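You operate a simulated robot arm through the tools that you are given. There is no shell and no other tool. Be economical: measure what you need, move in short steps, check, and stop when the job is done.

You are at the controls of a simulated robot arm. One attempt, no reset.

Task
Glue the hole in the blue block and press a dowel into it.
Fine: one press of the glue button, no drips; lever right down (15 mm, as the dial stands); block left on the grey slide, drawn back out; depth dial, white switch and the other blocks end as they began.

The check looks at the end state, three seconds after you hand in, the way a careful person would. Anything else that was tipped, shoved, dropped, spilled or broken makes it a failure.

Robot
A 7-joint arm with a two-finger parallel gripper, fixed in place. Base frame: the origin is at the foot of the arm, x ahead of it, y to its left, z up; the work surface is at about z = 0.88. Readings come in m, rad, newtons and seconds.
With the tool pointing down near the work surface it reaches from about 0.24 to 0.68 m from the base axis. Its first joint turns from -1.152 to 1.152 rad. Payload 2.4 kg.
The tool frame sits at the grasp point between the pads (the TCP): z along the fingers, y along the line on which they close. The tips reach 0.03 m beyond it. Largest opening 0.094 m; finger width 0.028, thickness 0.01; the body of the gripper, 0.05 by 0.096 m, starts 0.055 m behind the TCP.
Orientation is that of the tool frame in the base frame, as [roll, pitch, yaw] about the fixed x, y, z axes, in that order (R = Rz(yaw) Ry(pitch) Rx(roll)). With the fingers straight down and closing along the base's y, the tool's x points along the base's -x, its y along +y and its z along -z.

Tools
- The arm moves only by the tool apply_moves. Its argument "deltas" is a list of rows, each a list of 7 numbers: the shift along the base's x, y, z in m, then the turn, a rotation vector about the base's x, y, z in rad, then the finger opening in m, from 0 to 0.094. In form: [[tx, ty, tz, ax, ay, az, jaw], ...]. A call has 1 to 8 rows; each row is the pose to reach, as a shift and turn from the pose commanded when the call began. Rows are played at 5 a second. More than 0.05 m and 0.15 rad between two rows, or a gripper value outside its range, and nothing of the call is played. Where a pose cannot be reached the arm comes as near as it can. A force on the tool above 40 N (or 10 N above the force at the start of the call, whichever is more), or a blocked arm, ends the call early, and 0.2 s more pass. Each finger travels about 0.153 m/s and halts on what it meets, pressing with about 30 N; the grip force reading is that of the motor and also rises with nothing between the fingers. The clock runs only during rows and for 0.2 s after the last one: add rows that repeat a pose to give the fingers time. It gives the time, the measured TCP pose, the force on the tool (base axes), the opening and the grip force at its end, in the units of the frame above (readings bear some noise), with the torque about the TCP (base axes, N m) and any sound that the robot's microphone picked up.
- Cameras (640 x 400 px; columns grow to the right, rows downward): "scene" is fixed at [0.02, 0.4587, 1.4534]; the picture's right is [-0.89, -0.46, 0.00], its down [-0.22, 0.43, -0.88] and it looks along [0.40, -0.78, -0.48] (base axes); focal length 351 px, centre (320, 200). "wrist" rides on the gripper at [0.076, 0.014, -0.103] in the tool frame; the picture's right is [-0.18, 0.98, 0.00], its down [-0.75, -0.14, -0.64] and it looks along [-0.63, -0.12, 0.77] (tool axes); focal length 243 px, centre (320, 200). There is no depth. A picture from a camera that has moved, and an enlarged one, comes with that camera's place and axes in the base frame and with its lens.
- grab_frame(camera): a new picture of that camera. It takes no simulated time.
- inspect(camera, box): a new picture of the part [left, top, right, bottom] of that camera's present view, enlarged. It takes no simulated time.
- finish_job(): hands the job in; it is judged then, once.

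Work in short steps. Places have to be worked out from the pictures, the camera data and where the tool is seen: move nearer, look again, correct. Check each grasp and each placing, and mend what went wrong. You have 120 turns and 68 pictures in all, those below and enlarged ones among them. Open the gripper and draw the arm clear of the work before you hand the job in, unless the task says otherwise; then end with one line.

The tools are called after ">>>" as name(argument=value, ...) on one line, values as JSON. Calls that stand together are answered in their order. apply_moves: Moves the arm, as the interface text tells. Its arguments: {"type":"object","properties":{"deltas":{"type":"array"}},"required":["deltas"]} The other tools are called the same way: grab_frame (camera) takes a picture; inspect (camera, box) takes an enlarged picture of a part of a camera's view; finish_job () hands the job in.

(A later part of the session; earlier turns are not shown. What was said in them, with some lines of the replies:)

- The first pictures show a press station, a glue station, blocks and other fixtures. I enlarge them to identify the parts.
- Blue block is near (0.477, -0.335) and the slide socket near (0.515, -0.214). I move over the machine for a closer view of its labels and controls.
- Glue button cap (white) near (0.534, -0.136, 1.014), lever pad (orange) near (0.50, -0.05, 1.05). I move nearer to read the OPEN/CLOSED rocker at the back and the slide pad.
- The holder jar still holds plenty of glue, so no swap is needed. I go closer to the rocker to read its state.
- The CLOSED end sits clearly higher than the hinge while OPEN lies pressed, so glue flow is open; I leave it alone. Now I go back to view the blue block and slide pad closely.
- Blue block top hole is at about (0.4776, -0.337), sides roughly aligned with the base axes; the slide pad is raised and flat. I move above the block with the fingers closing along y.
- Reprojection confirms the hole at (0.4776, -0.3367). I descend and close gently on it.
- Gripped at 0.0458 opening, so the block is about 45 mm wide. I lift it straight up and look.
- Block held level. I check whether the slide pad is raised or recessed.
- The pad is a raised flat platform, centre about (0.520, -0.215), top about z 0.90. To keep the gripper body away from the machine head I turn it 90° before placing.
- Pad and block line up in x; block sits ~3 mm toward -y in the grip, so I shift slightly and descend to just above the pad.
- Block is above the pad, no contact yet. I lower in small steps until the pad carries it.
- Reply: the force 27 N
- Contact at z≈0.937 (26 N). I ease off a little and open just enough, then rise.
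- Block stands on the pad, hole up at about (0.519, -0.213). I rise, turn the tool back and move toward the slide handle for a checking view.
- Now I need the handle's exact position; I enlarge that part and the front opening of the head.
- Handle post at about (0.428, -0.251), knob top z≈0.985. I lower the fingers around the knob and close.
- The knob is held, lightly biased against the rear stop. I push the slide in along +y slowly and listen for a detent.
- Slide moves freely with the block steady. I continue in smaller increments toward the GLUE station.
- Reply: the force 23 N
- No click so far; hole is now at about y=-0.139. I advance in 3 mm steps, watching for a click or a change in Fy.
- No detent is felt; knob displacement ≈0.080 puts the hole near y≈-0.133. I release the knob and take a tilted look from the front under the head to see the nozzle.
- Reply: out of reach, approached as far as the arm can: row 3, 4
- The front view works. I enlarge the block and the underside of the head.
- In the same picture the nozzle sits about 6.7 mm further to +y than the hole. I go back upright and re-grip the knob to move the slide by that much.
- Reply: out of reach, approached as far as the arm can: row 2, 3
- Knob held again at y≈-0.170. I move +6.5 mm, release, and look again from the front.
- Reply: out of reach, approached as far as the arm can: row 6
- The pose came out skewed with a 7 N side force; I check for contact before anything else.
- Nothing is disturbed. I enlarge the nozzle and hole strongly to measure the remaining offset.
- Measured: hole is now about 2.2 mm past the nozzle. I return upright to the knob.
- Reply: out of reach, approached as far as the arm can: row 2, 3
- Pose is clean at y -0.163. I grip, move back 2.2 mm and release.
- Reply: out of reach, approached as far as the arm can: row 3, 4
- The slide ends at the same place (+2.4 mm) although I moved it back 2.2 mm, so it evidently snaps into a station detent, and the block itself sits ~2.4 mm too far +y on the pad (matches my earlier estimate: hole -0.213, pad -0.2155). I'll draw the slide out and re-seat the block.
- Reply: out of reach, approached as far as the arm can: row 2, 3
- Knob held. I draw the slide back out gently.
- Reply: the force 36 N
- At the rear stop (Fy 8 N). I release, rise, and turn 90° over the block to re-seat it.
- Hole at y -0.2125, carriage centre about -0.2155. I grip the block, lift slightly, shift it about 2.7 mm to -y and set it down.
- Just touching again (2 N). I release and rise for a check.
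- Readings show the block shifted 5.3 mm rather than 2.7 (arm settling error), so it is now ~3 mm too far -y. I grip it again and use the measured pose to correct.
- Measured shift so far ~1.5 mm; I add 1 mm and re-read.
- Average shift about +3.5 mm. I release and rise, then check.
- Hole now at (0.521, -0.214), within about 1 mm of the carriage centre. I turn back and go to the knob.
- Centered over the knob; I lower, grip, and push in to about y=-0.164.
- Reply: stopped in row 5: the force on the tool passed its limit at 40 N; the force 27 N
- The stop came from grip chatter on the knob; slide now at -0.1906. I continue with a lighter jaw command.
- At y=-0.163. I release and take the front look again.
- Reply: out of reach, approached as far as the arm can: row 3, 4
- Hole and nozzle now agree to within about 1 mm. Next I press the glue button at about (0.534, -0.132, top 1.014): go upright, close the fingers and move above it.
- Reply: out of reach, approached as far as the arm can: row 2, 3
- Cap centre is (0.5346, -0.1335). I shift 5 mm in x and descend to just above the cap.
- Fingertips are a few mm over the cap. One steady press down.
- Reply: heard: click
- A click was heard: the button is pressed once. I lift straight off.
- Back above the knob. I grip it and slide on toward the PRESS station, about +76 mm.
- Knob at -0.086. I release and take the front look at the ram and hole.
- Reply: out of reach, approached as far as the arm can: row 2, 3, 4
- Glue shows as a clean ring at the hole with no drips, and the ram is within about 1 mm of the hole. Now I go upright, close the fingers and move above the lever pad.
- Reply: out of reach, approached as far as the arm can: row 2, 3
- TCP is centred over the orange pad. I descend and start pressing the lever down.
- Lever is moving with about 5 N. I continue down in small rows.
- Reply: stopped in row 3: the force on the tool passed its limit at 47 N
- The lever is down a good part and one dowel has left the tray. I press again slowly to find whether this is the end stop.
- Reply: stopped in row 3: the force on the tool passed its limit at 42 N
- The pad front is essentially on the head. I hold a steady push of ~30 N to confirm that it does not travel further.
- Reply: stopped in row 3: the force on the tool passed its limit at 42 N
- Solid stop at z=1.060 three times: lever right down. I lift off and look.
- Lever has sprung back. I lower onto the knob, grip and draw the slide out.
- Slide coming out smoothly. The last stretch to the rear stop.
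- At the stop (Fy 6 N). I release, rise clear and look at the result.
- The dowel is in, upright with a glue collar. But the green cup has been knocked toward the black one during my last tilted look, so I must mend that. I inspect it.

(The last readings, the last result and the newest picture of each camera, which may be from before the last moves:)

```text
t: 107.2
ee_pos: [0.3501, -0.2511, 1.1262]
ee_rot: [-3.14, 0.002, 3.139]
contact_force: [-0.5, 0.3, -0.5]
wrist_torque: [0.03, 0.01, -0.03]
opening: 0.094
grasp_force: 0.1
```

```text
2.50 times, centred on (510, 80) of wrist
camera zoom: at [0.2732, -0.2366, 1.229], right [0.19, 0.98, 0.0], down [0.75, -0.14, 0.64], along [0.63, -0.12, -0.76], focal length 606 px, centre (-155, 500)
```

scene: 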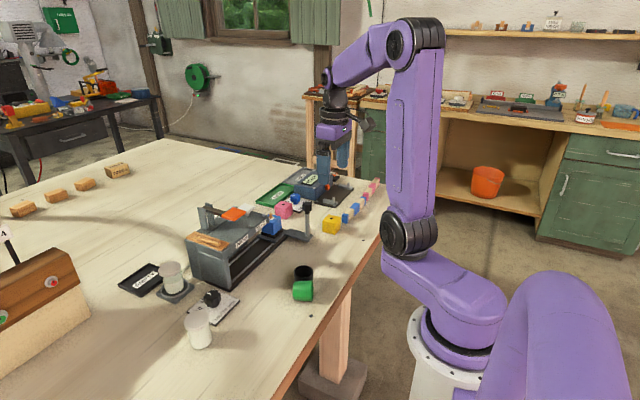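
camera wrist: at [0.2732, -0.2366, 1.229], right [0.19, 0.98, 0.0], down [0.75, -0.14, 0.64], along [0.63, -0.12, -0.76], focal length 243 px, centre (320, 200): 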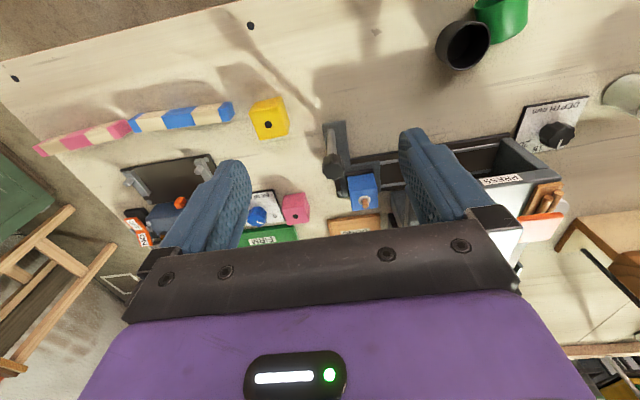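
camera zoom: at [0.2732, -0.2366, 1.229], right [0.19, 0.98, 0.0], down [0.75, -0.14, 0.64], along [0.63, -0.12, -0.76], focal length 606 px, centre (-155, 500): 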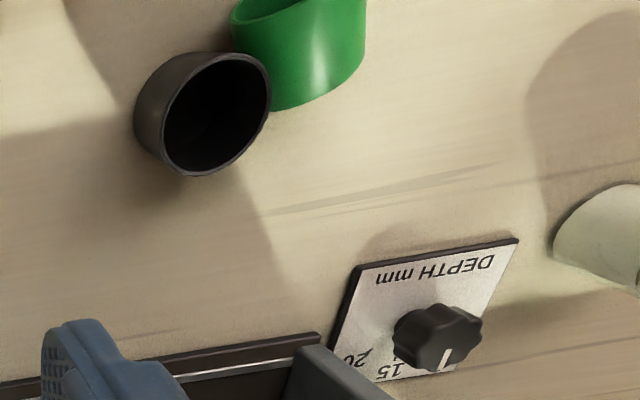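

The dowel job itself is good, dial and black cup unchanged. The green cup lies on its side near (0.32, -0.04), mouth toward the base; its original spot was about (0.362, -0.013). I go for an overhead look to plan picking it up by its ends.

>>> apply_moves(deltas=[[-0.005, 0.04, 0, 0, 0, 0, 0.094], [-0.01, 0.085, -0.01, 0, 0, 0, 0.094], [-0.015, 0.13, -0.02, 0, 0, 0, 0.094], [-0.015, 0.17, -0.03, 0, 0, 0, 0.094], [-0.015, 0.19, -0.04, 0, 0, 0, 0.094], [-0.015, 0.19, -0.04, 0, 0, 0, 0.094]])

>>> inspect(camera="wrist", box=[200, 0, 440, 150])

```text
t: 108.6
ee_pos: [0.3332, -0.062, 1.0861]
ee_rot: [-3.141, 0.004, 3.141]
contact_force: [-0.4, 0.4, -0.7]
wrist_torque: [0.0, -0.01, -0.03]
opening: 0.0942
grasp_force: 0.0
```

```text
2.67 times, centred on (320, 75) of wrist
camera zoom: at [0.2562, -0.0477, 1.1878], right [0.19, 0.98, 0.0], down [0.75, -0.14, 0.65], along [0.63, -0.12, -0.76], focal length 647 px, centre (320, 533)
```

zoom: 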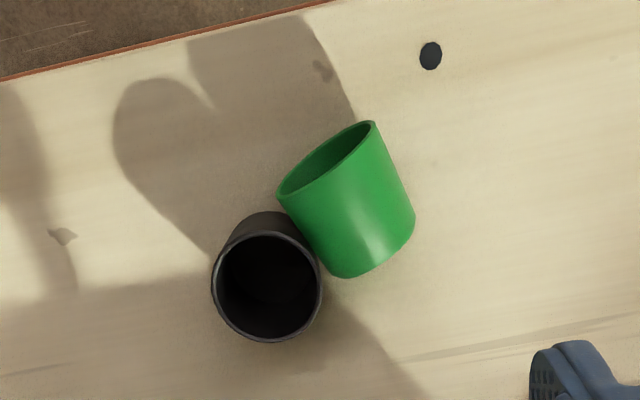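

Cup centre is at (0.324, -0.047), axis along (0.92, 0.39), its side against the black cup. I turn the tool to close along its axis, clear of the black cup.

>>> apply_moves(deltas=[[-0.002, 0.003, 0, 0, 0, -0.146, 0.08], [-0.004, 0.006, 0, 0, 0, -0.292, 0.08], [-0.006, 0.009, 0, 0, 0, -0.438, 0.08], [-0.008, 0.012, 0, 0, 0, -0.584, 0.08], [-0.009, 0.015, -0.01, 0, 0, -0.73, 0.076], [-0.009, 0.015, -0.03, 0, 0, -0.876, 0.076], [-0.009, 0.015, -0.05, 0, 0, -1.022, 0.076], [-0.009, 0.015, -0.08, 0, 0, -1.167, 0.076]])

>>> apply_moves(deltas=[[0, 0, 0, 0, 0, 0, 0.076]])

```text
t: 110.4
ee_pos: [0.3245, -0.0462, 1.0028]
ee_rot: [-3.14, 0.003, 1.969]
contact_force: [0.3, 1.3, 0.6]
wrist_torque: [0.04, 0.01, -0.03]
opening: 0.0761
grasp_force: 0.0
```

```text
t: 110.8
ee_pos: [0.3242, -0.0468, 1.003]
ee_rot: [-3.141, 0.003, 1.973]
contact_force: [-0.7, -0.4, 0.4]
wrist_torque: [-0.02, -0.01, 0.0]
opening: 0.076
grasp_force: 0.1
```

Aligned over the cup. I descend and close on its ends.

>>> apply_moves(deltas=[[0, 0, -0.03, 0, 0, 0, 0.076], [0, 0, -0.06, 0, 0, 0, 0.076], [0, 0, -0.08, 0, 0, 0, 0.076], [0, 0, -0.0885, 0, 0, 0, 0.076], [0, 0, -0.0885, 0, 0, 0, 0.06], [0, 0, -0.0885, 0, 0, 0, 0.045], [0, 0, -0.0885, 0, 0, 0, 0.035], [0, 0, -0.0885, 0, 0, 0, 0.035]])

```text
t: 112.6
ee_pos: [0.324, -0.048, 0.9171]
ee_rot: [-3.139, 0.004, 1.972]
contact_force: [-0.7, -0.1, -0.2]
wrist_torque: [0.0, 0.01, 0.03]
opening: 0.043
grasp_force: 29.6
```

Held at 0.043. I lift, carry it over to free table at about (0.31, -0.24), turning it so the mouth faces -y.

>>> apply_moves(deltas=[[0, 0, 0.04, 0, 0, 0, 0.035], [0, 0, 0.08, 0, 0, 0, 0.035], [0, -0.02, 0.1, 0, 0, 0.14, 0.035], [-0.004, -0.05, 0.1, 0, 0, 0.28, 0.035], [-0.007, -0.085, 0.1, 0, 0, 0.42, 0.035], [-0.01, -0.12, 0.1, 0, 0, 0.56, 0.035], [-0.012, -0.16, 0.1, 0, 0, 0.7, 0.035], [-0.012, -0.19, 0.1, 0, 0, 0.84, 0.035]])

>>> apply_moves(deltas=[[0, 0, 0, 0, 0, 0.14, 0.035], [0, 0, 0, 0, 0, 0.28, 0.035], [0, 0, 0, 0, 0, 0.327, 0.035], [0, 0, -0.04, 0, 0, 0.327, 0.035], [0, 0, -0.08, 0, 0, 0.327, 0.035], [0, 0, -0.095, 0, 0, 0.327, 0.035]])

```text
t: 114.4
ee_pos: [0.3125, -0.2357, 1.0186]
ee_rot: [-3.139, 0.004, 2.815]
contact_force: [-0.2, -0.9, -0.4]
wrist_torque: [-0.02, -0.02, 0.02]
opening: 0.0431
grasp_force: 29.8
```

```text
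t: 115.8
ee_pos: [0.3123, -0.2374, 0.9224]
ee_rot: [-3.14, 0.002, 3.139]
contact_force: [0.9, 0.1, -0.1]
wrist_torque: [0.04, -0.02, 0.0]
opening: 0.0431
grasp_force: 29.5
```

I lower the last few millimetres to touch the table, then check the force.

>>> apply_moves(deltas=[[0, 0, -0.002, 0, 0, 0, 0.035], [0, 0, -0.004, 0, 0, 0, 0.035], [0, 0, -0.0055, 0, 0, 0, 0.035]])

```text
t: 116.6
ee_pos: [0.3117, -0.237, 0.9178]
ee_rot: [-3.14, 0.003, 3.14]
contact_force: [0.2, -0.1, 0.7]
wrist_torque: [-0.02, 0.0, 0.04]
opening: 0.0432
grasp_force: 29.6
```

>>> apply_moves(deltas=[[0, 0, -0.001, 0, 0, 0, 0.035], [0, 0, -0.001, 0, 0, 0, 0.044], [0, 0, -0.001, 0, 0, 0, 0.05], [0, 0, -0.001, 0, 0, 0, 0.056], [0, 0, 0.03, 0, 0, 0, 0.06], [0, 0, 0.07, 0, 0, 0, 0.07], [0, 0, 0.11, 0, 0, 0, 0.07]])

>>> grab_frame(camera="wrist")

```text
t: 118.2
ee_pos: [0.3126, -0.2338, 1.0267]
ee_rot: [-3.138, 0.003, 3.14]
contact_force: [-0.2, -0.3, 0.7]
wrist_torque: [0.02, 0.01, 0.03]
opening: 0.0698
grasp_force: 0.2
```

```text
6 pictures are left
camera wrist: at [0.2356, -0.2198, 1.1288], right [0.19, 0.98, 0.0], down [0.75, -0.14, 0.64], along [0.63, -0.12, -0.76], focal length 243 px, centre (320, 200)
```

wrist: 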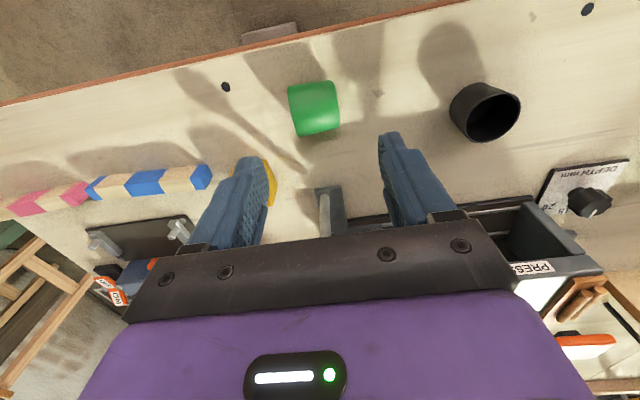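

Cup lies still at (0.312, -0.240), mouth to -y. I turn the tool +90° to grip it across its diameter.

>>> apply_moves(deltas=[[0, -0.001, 0, 0, 0, 0.145, 0.07], [0, -0.002, 0, 0, 0, 0.29, 0.07], [0, -0.003, 0, 0, 0, 0.435, 0.07], [0, -0.003, 0, 0, 0, 0.58, 0.07], [0, -0.003, 0, 0, 0, 0.725, 0.07], [0, -0.003, 0, 0, 0, 0.87, 0.07], [0, -0.003, 0, 0, 0, 1.015, 0.07], [0, -0.003, 0, 0, 0, 1.16, 0.07]])

>>> apply_moves(deltas=[[0, 0, 0, 0, 0, 0.145, 0.07], [0, 0, 0, 0, 0, 0.29, 0.07], [0, 0, 0, 0, 0, 0.4108, 0.07], [0, 0, -0.04, 0, 0, 0.4108, 0.07], [0, 0, -0.04, 0, 0, 0.4108, 0.07]])

```text
t: 120.0
ee_pos: [0.3125, -0.2411, 1.0254]
ee_rot: [-3.14, 0.004, -1.981]
contact_force: [0.0, -0.5, 0.0]
wrist_torque: [0.01, 0.02, 0.0]
opening: 0.07
grasp_force: 0.1
```

```text
t: 121.2
ee_pos: [0.3147, -0.2402, 0.9866]
ee_rot: [-3.14, 0.002, -1.572]
contact_force: [-0.6, -0.1, -0.5]
wrist_torque: [0.03, -0.01, -0.03]
opening: 0.0704
grasp_force: 0.0
```

>>> apply_moves(deltas=[[-0.001, 0, -0.03, 0, 0, 0, 0.07], [-0.001, 0, -0.06, 0, 0, 0, 0.07], [-0.001, 0, -0.072, 0, 0, 0, 0.07], [-0.001, 0, -0.072, 0, 0, 0, 0.056], [-0.001, 0, -0.072, 0, 0, 0, 0.04], [-0.001, 0, -0.072, 0, 0, 0, 0.035], [-0.001, 0, -0.072, 0, 0, 0, 0.035]])

>>> apply_moves(deltas=[[0, 0, 0.03, 0, 0, 0, 0.035], [0, 0, 0.07, 0, 0, 0, 0.035]])

```text
t: 122.8
ee_pos: [0.3133, -0.2413, 0.9139]
ee_rot: [3.142, 0.002, -1.572]
contact_force: [-0.2, 0.4, -0.8]
wrist_torque: [-0.01, -0.01, -0.01]
opening: 0.0445
grasp_force: 30.2
```

```text
t: 123.4
ee_pos: [0.3129, -0.2408, 0.9837]
ee_rot: [-3.14, 0.003, -1.573]
contact_force: [-0.9, 0.7, 0.2]
wrist_torque: [0.0, -0.03, -0.01]
opening: 0.0446
grasp_force: 30.2
```

Gripped across at 0.0445 and lifted. Now I tilt the tool about x so the mouth turns up.

>>> apply_moves(deltas=[[0, 0, 0, -0.14, 0, 0, 0.035], [0, 0, 0, -0.28, 0, 0, 0.035], [0, 0, 0, -0.42, 0, 0, 0.035], [0, 0, 0, -0.56, 0, 0, 0.035], [0, 0, 0, -0.7, 0, 0, 0.035], [0, 0, 0, -0.84, 0, 0, 0.035], [0, 0, 0, -0.98, 0, 0, 0.035], [0, 0, 0, -0.98, 0, 0, 0.035]])

>>> inspect(camera="scene", box=[260, 180, 400, 290])

```text
t: 125.2
ee_pos: [0.3122, -0.241, 0.9858]
ee_rot: [-3.137, -0.979, -1.574]
contact_force: [-1.2, 0.2, -0.4]
wrist_torque: [0.01, -0.03, -0.03]
opening: 0.0437
grasp_force: 29.7
```

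```text
3.64 times, centred on (330, 235) of scene
camera zoom: at [0.02, 0.4587, 1.4534], right [-0.89, -0.46, 0.0], down [-0.22, 0.43, -0.88], along [0.4, -0.78, -0.48], focal length 1275 px, centre (284, 73)
```

zoom: 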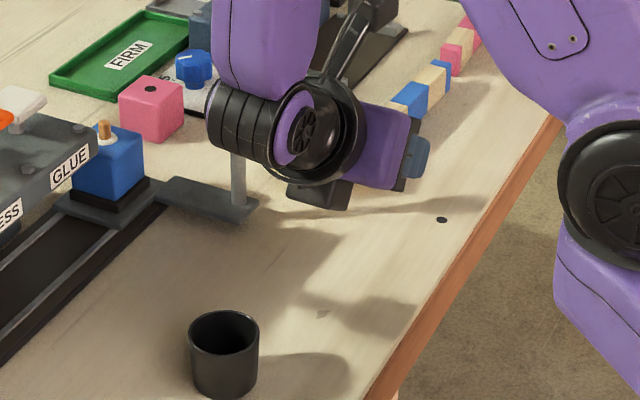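

Full tilt reached (56°). Lowest cup edge should touch at TCP z≈0.916; I lower toward that.

>>> apply_moves(deltas=[[0, 0, -0.02, 0, 0, 0, 0.035], [0, 0, -0.04, 0, 0, 0, 0.035], [0, 0, -0.055, 0, 0, 0, 0.035], [0, 0, -0.063, 0, 0, 0, 0.035], [0, 0, -0.066, 0, 0, 0, 0.035], [0, 0, -0.068, 0, 0, 0, 0.035]])

```text
t: 126.6
ee_pos: [0.3124, -0.2403, 0.9163]
ee_rot: [-3.135, -0.976, -1.574]
contact_force: [0.5, -0.7, 0.3]
wrist_torque: [0.01, -0.02, -0.01]
opening: 0.0436
grasp_force: 29.4
```

>>> apply_moves(deltas=[[0, 0, -0.001, 0, 0, 0, 0.035], [0, 0, -0.002, 0, 0, 0, 0.035], [0, 0, -0.003, 0, 0, 0, 0.035], [0, 0, -0.004, 0, 0, 0, 0.035]])

```text
t: 127.6
ee_pos: [0.3122, -0.2422, 0.9126]
ee_rot: [-3.132, -0.98, -1.576]
contact_force: [2.7, 2.2, 23.6]
wrist_torque: [-0.28, -0.08, 0.02]
opening: 0.0436
grasp_force: 30.0
```

Edge is on the table (24 N). I ease 1 mm and open slowly so the cup settles onto its base.

>>> apply_moves(deltas=[[0, 0, 0.0015, 0, 0, 0, 0.04], [0, 0, 0.0015, 0, 0, 0, 0.044], [0, 0, 0.0015, 0, 0, 0, 0.048], [0, 0, 0.0015, 0, 0, 0, 0.054], [0, 0, 0.0015, 0, 0, 0, 0.06], [0, 0, 0.0015, 0, 0, 0, 0.066]])

>>> grab_frame(camera="wrist")

```text
t: 129.0
ee_pos: [0.3129, -0.2402, 0.9142]
ee_rot: [-3.139, -0.975, -1.574]
contact_force: [0.0, -0.5, 0.5]
wrist_torque: [0.0, -0.01, -0.01]
opening: 0.0661
grasp_force: 0.0
```

```text
4 pictures are left
camera wrist: at [0.2979, -0.1984, 1.0352], right [-0.98, 0.1, -0.15], down [0.14, 0.95, -0.26], along [0.12, -0.28, -0.95], focal length 243 px, centre (320, 200)
```

wrist: 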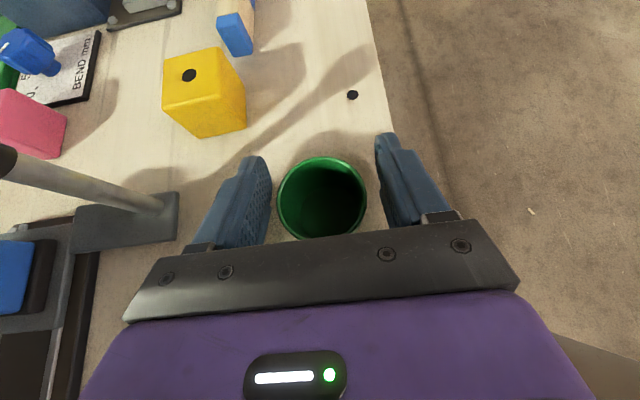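

The cup stands upright at about (0.311, -0.232). I back out along the tool axis and straighten up above it.

>>> apply_moves(deltas=[[0, 0.025, 0.017, 0, 0, 0, 0.07], [0, 0.058, 0.04, 0, 0, 0, 0.075], [0, 0.08, 0.08, 0, 0, 0, 0.075], [0, 0.08, 0.11, 0.14, 0, 0, 0.075], [0, 0.07, 0.12, 0.28, 0, 0, 0.075], [0, 0.06, 0.12, 0.42, 0, 0, 0.075], [0, 0.05, 0.12, 0.56, 0, 0, 0.075], [0, 0.04, 0.12, 0.7, 0, 0, 0.075]])

>>> apply_moves(deltas=[[0, -0.01, 0, 0.14, 0, 0, 0.075], [-0.001, -0.032, 0, 0.28, 0, 0, 0.075], [-0.001, -0.032, 0, 0.28, 0, 0, 0.075], [-0.001, -0.032, 0, 0.28, 0, 0, 0.075]])

```text
t: 130.8
ee_pos: [0.3133, -0.2014, 1.0338]
ee_rot: [-3.138, -0.274, -1.574]
contact_force: [0.5, 0.0, 0.3]
wrist_torque: [0.05, 0.01, -0.01]
opening: 0.0751
grasp_force: 0.0
```

```text
t: 131.8
ee_pos: [0.3115, -0.2309, 1.0341]
ee_rot: [-3.141, 0.004, -1.573]
contact_force: [-1.1, -0.3, 0.6]
wrist_torque: [0.01, 0.01, 0.0]
opening: 0.0751
grasp_force: 0.0
```

Vertical again above the cup. I descend around it and close.

>>> apply_moves(deltas=[[0, 0, -0.04, 0, 0, 0, 0.075], [0, 0, -0.08, 0, 0, 0, 0.075], [0, 0, -0.105, 0, 0, 0, 0.075], [0, 0, -0.116, 0, 0, 0, 0.075], [0, 0, -0.116, 0, 0, 0, 0.056], [0, 0, -0.116, 0, 0, 0, 0.04], [0, 0, -0.116, 0, 0, 0, 0.035], [0, 0, -0.116, 0, 0, 0, 0.035]])

>>> apply_moves(deltas=[[0, 0, 0.03, 0, 0, 0, 0.035], [0, 0, 0.07, 0, 0, 0, 0.035], [0.01, 0.04, 0.09, 0, 0, 0, 0.035], [0.02, 0.085, 0.09, 0, 0, 0, 0.035], [0.03, 0.13, 0.09, 0, 0, 0, 0.035], [0.04, 0.175, 0.09, 0, 0, 0, 0.035], [0.05, 0.218, 0.09, 0, 0, 0, 0.035], [0.05, 0.218, 0.09, 0, 0, 0, 0.035]])

```text
t: 133.6
ee_pos: [0.3098, -0.2336, 0.9186]
ee_rot: [-3.14, 0.003, -1.571]
contact_force: [0.8, 0.6, 1.3]
wrist_torque: [-0.01, -0.07, 0.0]
opening: 0.0441
grasp_force: 30.1
```

```text
t: 135.4
ee_pos: [0.3627, -0.0138, 1.0087]
ee_rot: [-3.14, 0.003, -1.573]
contact_force: [-0.4, -0.4, 0.3]
wrist_torque: [-0.02, -0.01, 0.0]
opening: 0.044
grasp_force: 29.9
```

Cup is over its original spot (0.362, -0.013). I lower it to the table.

>>> apply_moves(deltas=[[0, 0, -0.035, 0, 0, 0, 0.035], [0, 0, -0.07, 0, 0, 0, 0.035], [0, 0, -0.084, 0, 0, 0, 0.035], [0, 0, -0.088, 0, 0, 0, 0.035], [0, 0, -0.0905, 0, 0, 0, 0.035]])

```text
t: 136.6
ee_pos: [0.3623, -0.0157, 0.9175]
ee_rot: [-3.137, 0.005, -1.572]
contact_force: [-2.2, -2.6, 20.4]
wrist_torque: [-0.07, 0.03, 0.05]
opening: 0.0441
grasp_force: 30.0
```

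Cup is on the table (20 N). I ease off, open, and rise clear, then look at the whole scene.

>>> apply_moves(deltas=[[0, 0, 0.0015, 0, 0, 0, 0.042], [0, 0, 0.0015, 0, 0, 0, 0.055], [0, 0, 0.002, 0, 0, 0, 0.068], [0, 0, 0.03, 0, 0, 0, 0.07], [0, 0, 0.07, 0, 0, 0, 0.07], [0, 0, 0.11, 0, 0, 0, 0.07], [0, -0.01, 0.15, 0, 0, 0, 0.07], [0, -0.05, 0.18, 0, 0, 0, 0.07]])

>>> apply_moves(deltas=[[0, -0.04, 0.03, 0, 0, 0, 0.07], [0, -0.085, 0.05, 0, 0, 0, 0.07], [0, -0.13, 0.07, 0, 0, 0, 0.07], [0, -0.17, 0.07, 0, 0, 0, 0.07], [0, -0.17, 0.07, 0, 0, 0, 0.07]])

>>> grab_frame(camera="scene")

```text
t: 138.4
ee_pos: [0.3598, -0.0614, 1.0978]
ee_rot: [-3.141, 0.001, -1.572]
contact_force: [0.1, 0.6, -0.4]
wrist_torque: [-0.02, 0.0, 0.0]
opening: 0.0699
grasp_force: 0.2
```

```text
t: 139.6
ee_pos: [0.3636, -0.2345, 1.1642]
ee_rot: [-3.14, 0.005, -1.575]
contact_force: [-0.7, 0.1, 0.1]
wrist_torque: [0.01, -0.01, 0.0]
opening: 0.07
grasp_force: 0.0
```

```text
3 pictures are left
```

scene: 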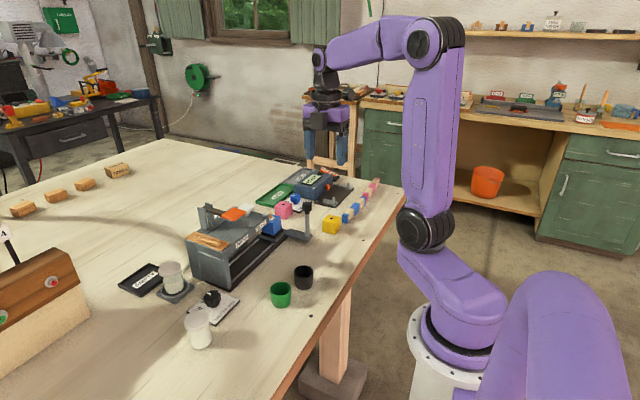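

The cup is back upright. I compare it with the first enlarged picture in the same frame.

>>> inspect(camera="scene", box=[170, 150, 410, 300])

```text
2.67 times, centred on (290, 225) of scene
camera zoom: at [0.02, 0.4587, 1.4534], right [-0.89, -0.46, 0.0], down [-0.22, 0.43, -0.88], along [0.4, -0.78, -0.48], focal length 935 px, centre (400, 133)
```

zoom: 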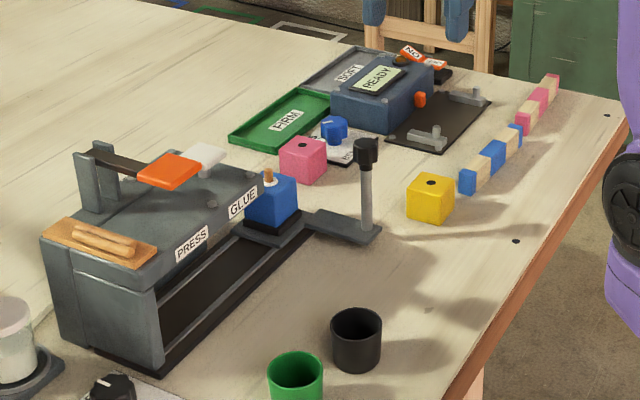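

All matches the start except the green cup, which is ~6 mm off ((-0.0035, -0.005)). I regrip it and correct that.

>>> apply_moves(deltas=[[0, 0.04, 0, 0, 0, 0, 0.075], [0, 0.085, -0.01, 0, 0, 0, 0.075], [0, 0.13, -0.03, 0, 0, 0, 0.075], [0, 0.175, -0.06, 0, 0, 0, 0.075], [0, 0.2185, -0.08, 0, 0, 0, 0.075], [0, 0.2185, -0.12, 0, 0, 0, 0.075], [0, 0.2185, -0.12, 0, 0, 0, 0.075]])

```text
refused: row 4 steps farther than a row can; nothing moved
```

>>> apply_moves(deltas=[[0, 0.035, 0, 0, 0, 0, 0.075], [0, 0.075, -0.01, 0, 0, 0, 0.075], [0, 0.115, -0.03, 0, 0, 0, 0.075], [0, 0.155, -0.05, 0, 0, 0, 0.075], [0, 0.19, -0.07, 0, 0, 0, 0.075], [0, 0.2185, -0.09, 0, 0, 0, 0.075], [0, 0.2185, -0.12, 0, 0, 0, 0.075], [0, 0.2185, -0.12, 0, 0, 0, 0.075]])

```text
t: 141.4
ee_pos: [0.3623, -0.017, 1.0458]
ee_rot: [-3.14, 0.004, -1.574]
contact_force: [-0.7, 0.1, 0.7]
wrist_torque: [0.0, -0.01, -0.05]
opening: 0.075
grasp_force: 0.1
```

Above the cup again. I descend, close, lift slightly.

>>> apply_moves(deltas=[[0, 0, -0.04, 0, 0, 0, 0.075], [0, 0, -0.08, 0, 0, 0, 0.075], [0, 0, -0.115, 0, 0, 0, 0.075], [0, 0, -0.127, 0, 0, 0, 0.075], [0, 0, -0.127, 0, 0, 0, 0.056], [0, 0, -0.127, 0, 0, 0, 0.04], [0, 0, -0.127, 0, 0, 0, 0.035], [0, 0, -0.127, 0, 0, 0, 0.035]])

>>> apply_moves(deltas=[[0, 0, 0.006, 0, 0, 0, 0.035], [0, 0, 0.01, 0, 0, 0, 0.035], [0, 0, 0.01, 0, 0, 0, 0.035]])

>>> apply_moves(deltas=[[0.002, 0.003, 0, 0, 0, 0, 0.035], [0.0035, 0.005, 0, 0, 0, 0, 0.035], [0.0035, 0.005, 0, 0, 0, 0, 0.035], [0.0035, 0.005, 0, 0, 0, 0, 0.035]])

```text
t: 143.2
ee_pos: [0.3577, -0.0184, 0.9193]
ee_rot: [-3.138, 0.004, -1.572]
contact_force: [0.0, -0.7, 0.7]
wrist_torque: [-0.01, 0.0, -0.01]
opening: 0.0437
grasp_force: 30.0
```

```text
t: 144.0
ee_pos: [0.36, -0.0168, 0.9291]
ee_rot: [-3.14, 0.006, -1.571]
contact_force: [-0.3, 0.1, -0.3]
wrist_torque: [0.0, -0.03, 0.0]
opening: 0.0437
grasp_force: 29.9
```

```text
t: 145.0
ee_pos: [0.3638, -0.0103, 0.9298]
ee_rot: [-3.14, 0.003, -1.573]
contact_force: [-0.1, 0.3, 0.4]
wrist_torque: [-0.01, 0.02, 0.01]
opening: 0.0439
grasp_force: 30.5
```

Shifted by about (+0.004, +0.006). I set it down, and release.

>>> apply_moves(deltas=[[0, 0, -0.006, 0, 0, 0, 0.035], [0, 0, -0.01, 0, 0, 0, 0.035], [0, 0, -0.0115, 0, 0, 0, 0.035]])

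>>> apply_moves(deltas=[[0, 0, 0.001, 0, 0, 0, 0.042], [0, 0, 0.001, 0, 0, 0, 0.055], [0, 0, 0.002, 0, 0, 0, 0.07], [0, 0, 0.03, 0, 0, 0, 0.07], [0, 0, 0.07, 0, 0, 0, 0.07], [0, 0, 0.11, 0, 0, 0, 0.07], [0, -0.01, 0.15, 0, 0, 0, 0.07], [0, -0.04, 0.18, 0, 0, 0, 0.07]])

>>> apply_moves(deltas=[[0, -0.04, 0.02, 0, 0, 0, 0.08], [0, -0.08, 0.04, 0, 0, 0, 0.09], [0, -0.12, 0.06, 0, 0, 0, 0.094], [0, -0.16, 0.08, 0, 0, 0, 0.094], [0, -0.19, 0.08, 0, 0, 0, 0.094]])

>>> inspect(camera="scene", box=[170, 150, 410, 300])

```text
t: 145.8
ee_pos: [0.3665, -0.0118, 0.9187]
ee_rot: [-3.141, 0.004, -1.573]
contact_force: [0.0, 1.0, -0.7]
wrist_torque: [0.0, 0.0, 0.02]
opening: 0.044
grasp_force: 30.1
```

```text
t: 147.6
ee_pos: [0.3654, -0.0517, 1.1018]
ee_rot: [3.141, 0.004, -1.573]
contact_force: [-0.3, -0.6, 0.6]
wrist_torque: [0.01, 0.01, -0.02]
opening: 0.07
grasp_force: 0.1
```

```text
t: 148.8
ee_pos: [0.3637, -0.2426, 1.1832]
ee_rot: [-3.14, 0.003, -1.572]
contact_force: [0.3, 0.5, 0.9]
wrist_torque: [-0.01, 0.04, -0.01]
opening: 0.0941
grasp_force: 0.0
```

```text
2.67 times, centred on (290, 225) of scene
camera zoom: at [0.02, 0.4587, 1.4534], right [-0.89, -0.46, 0.0], down [-0.22, 0.43, -0.88], along [0.4, -0.78, -0.48], focal length 935 px, centre (400, 133)
```

zoom: 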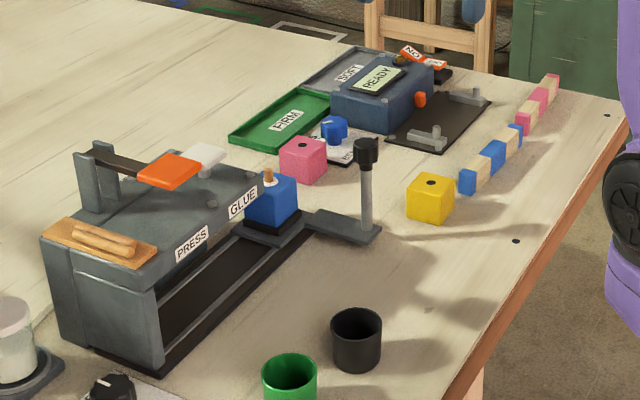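

Green cup is back within about 1 mm of where it stood. The glued block with its dowel is on the slide, which is drawn out, and the gripper is open and clear, so I hand in.

>>> finish_job()

```text
The job is handed in.
```

The blue block is glued with one button press (no drips seen), has a dowel pressed in to the lever's stop, and stands on the drawn-out slide. During one of my camera looks I knocked over the green cup. I stood it upright again and put it back to within about 1 mm of its original spot.
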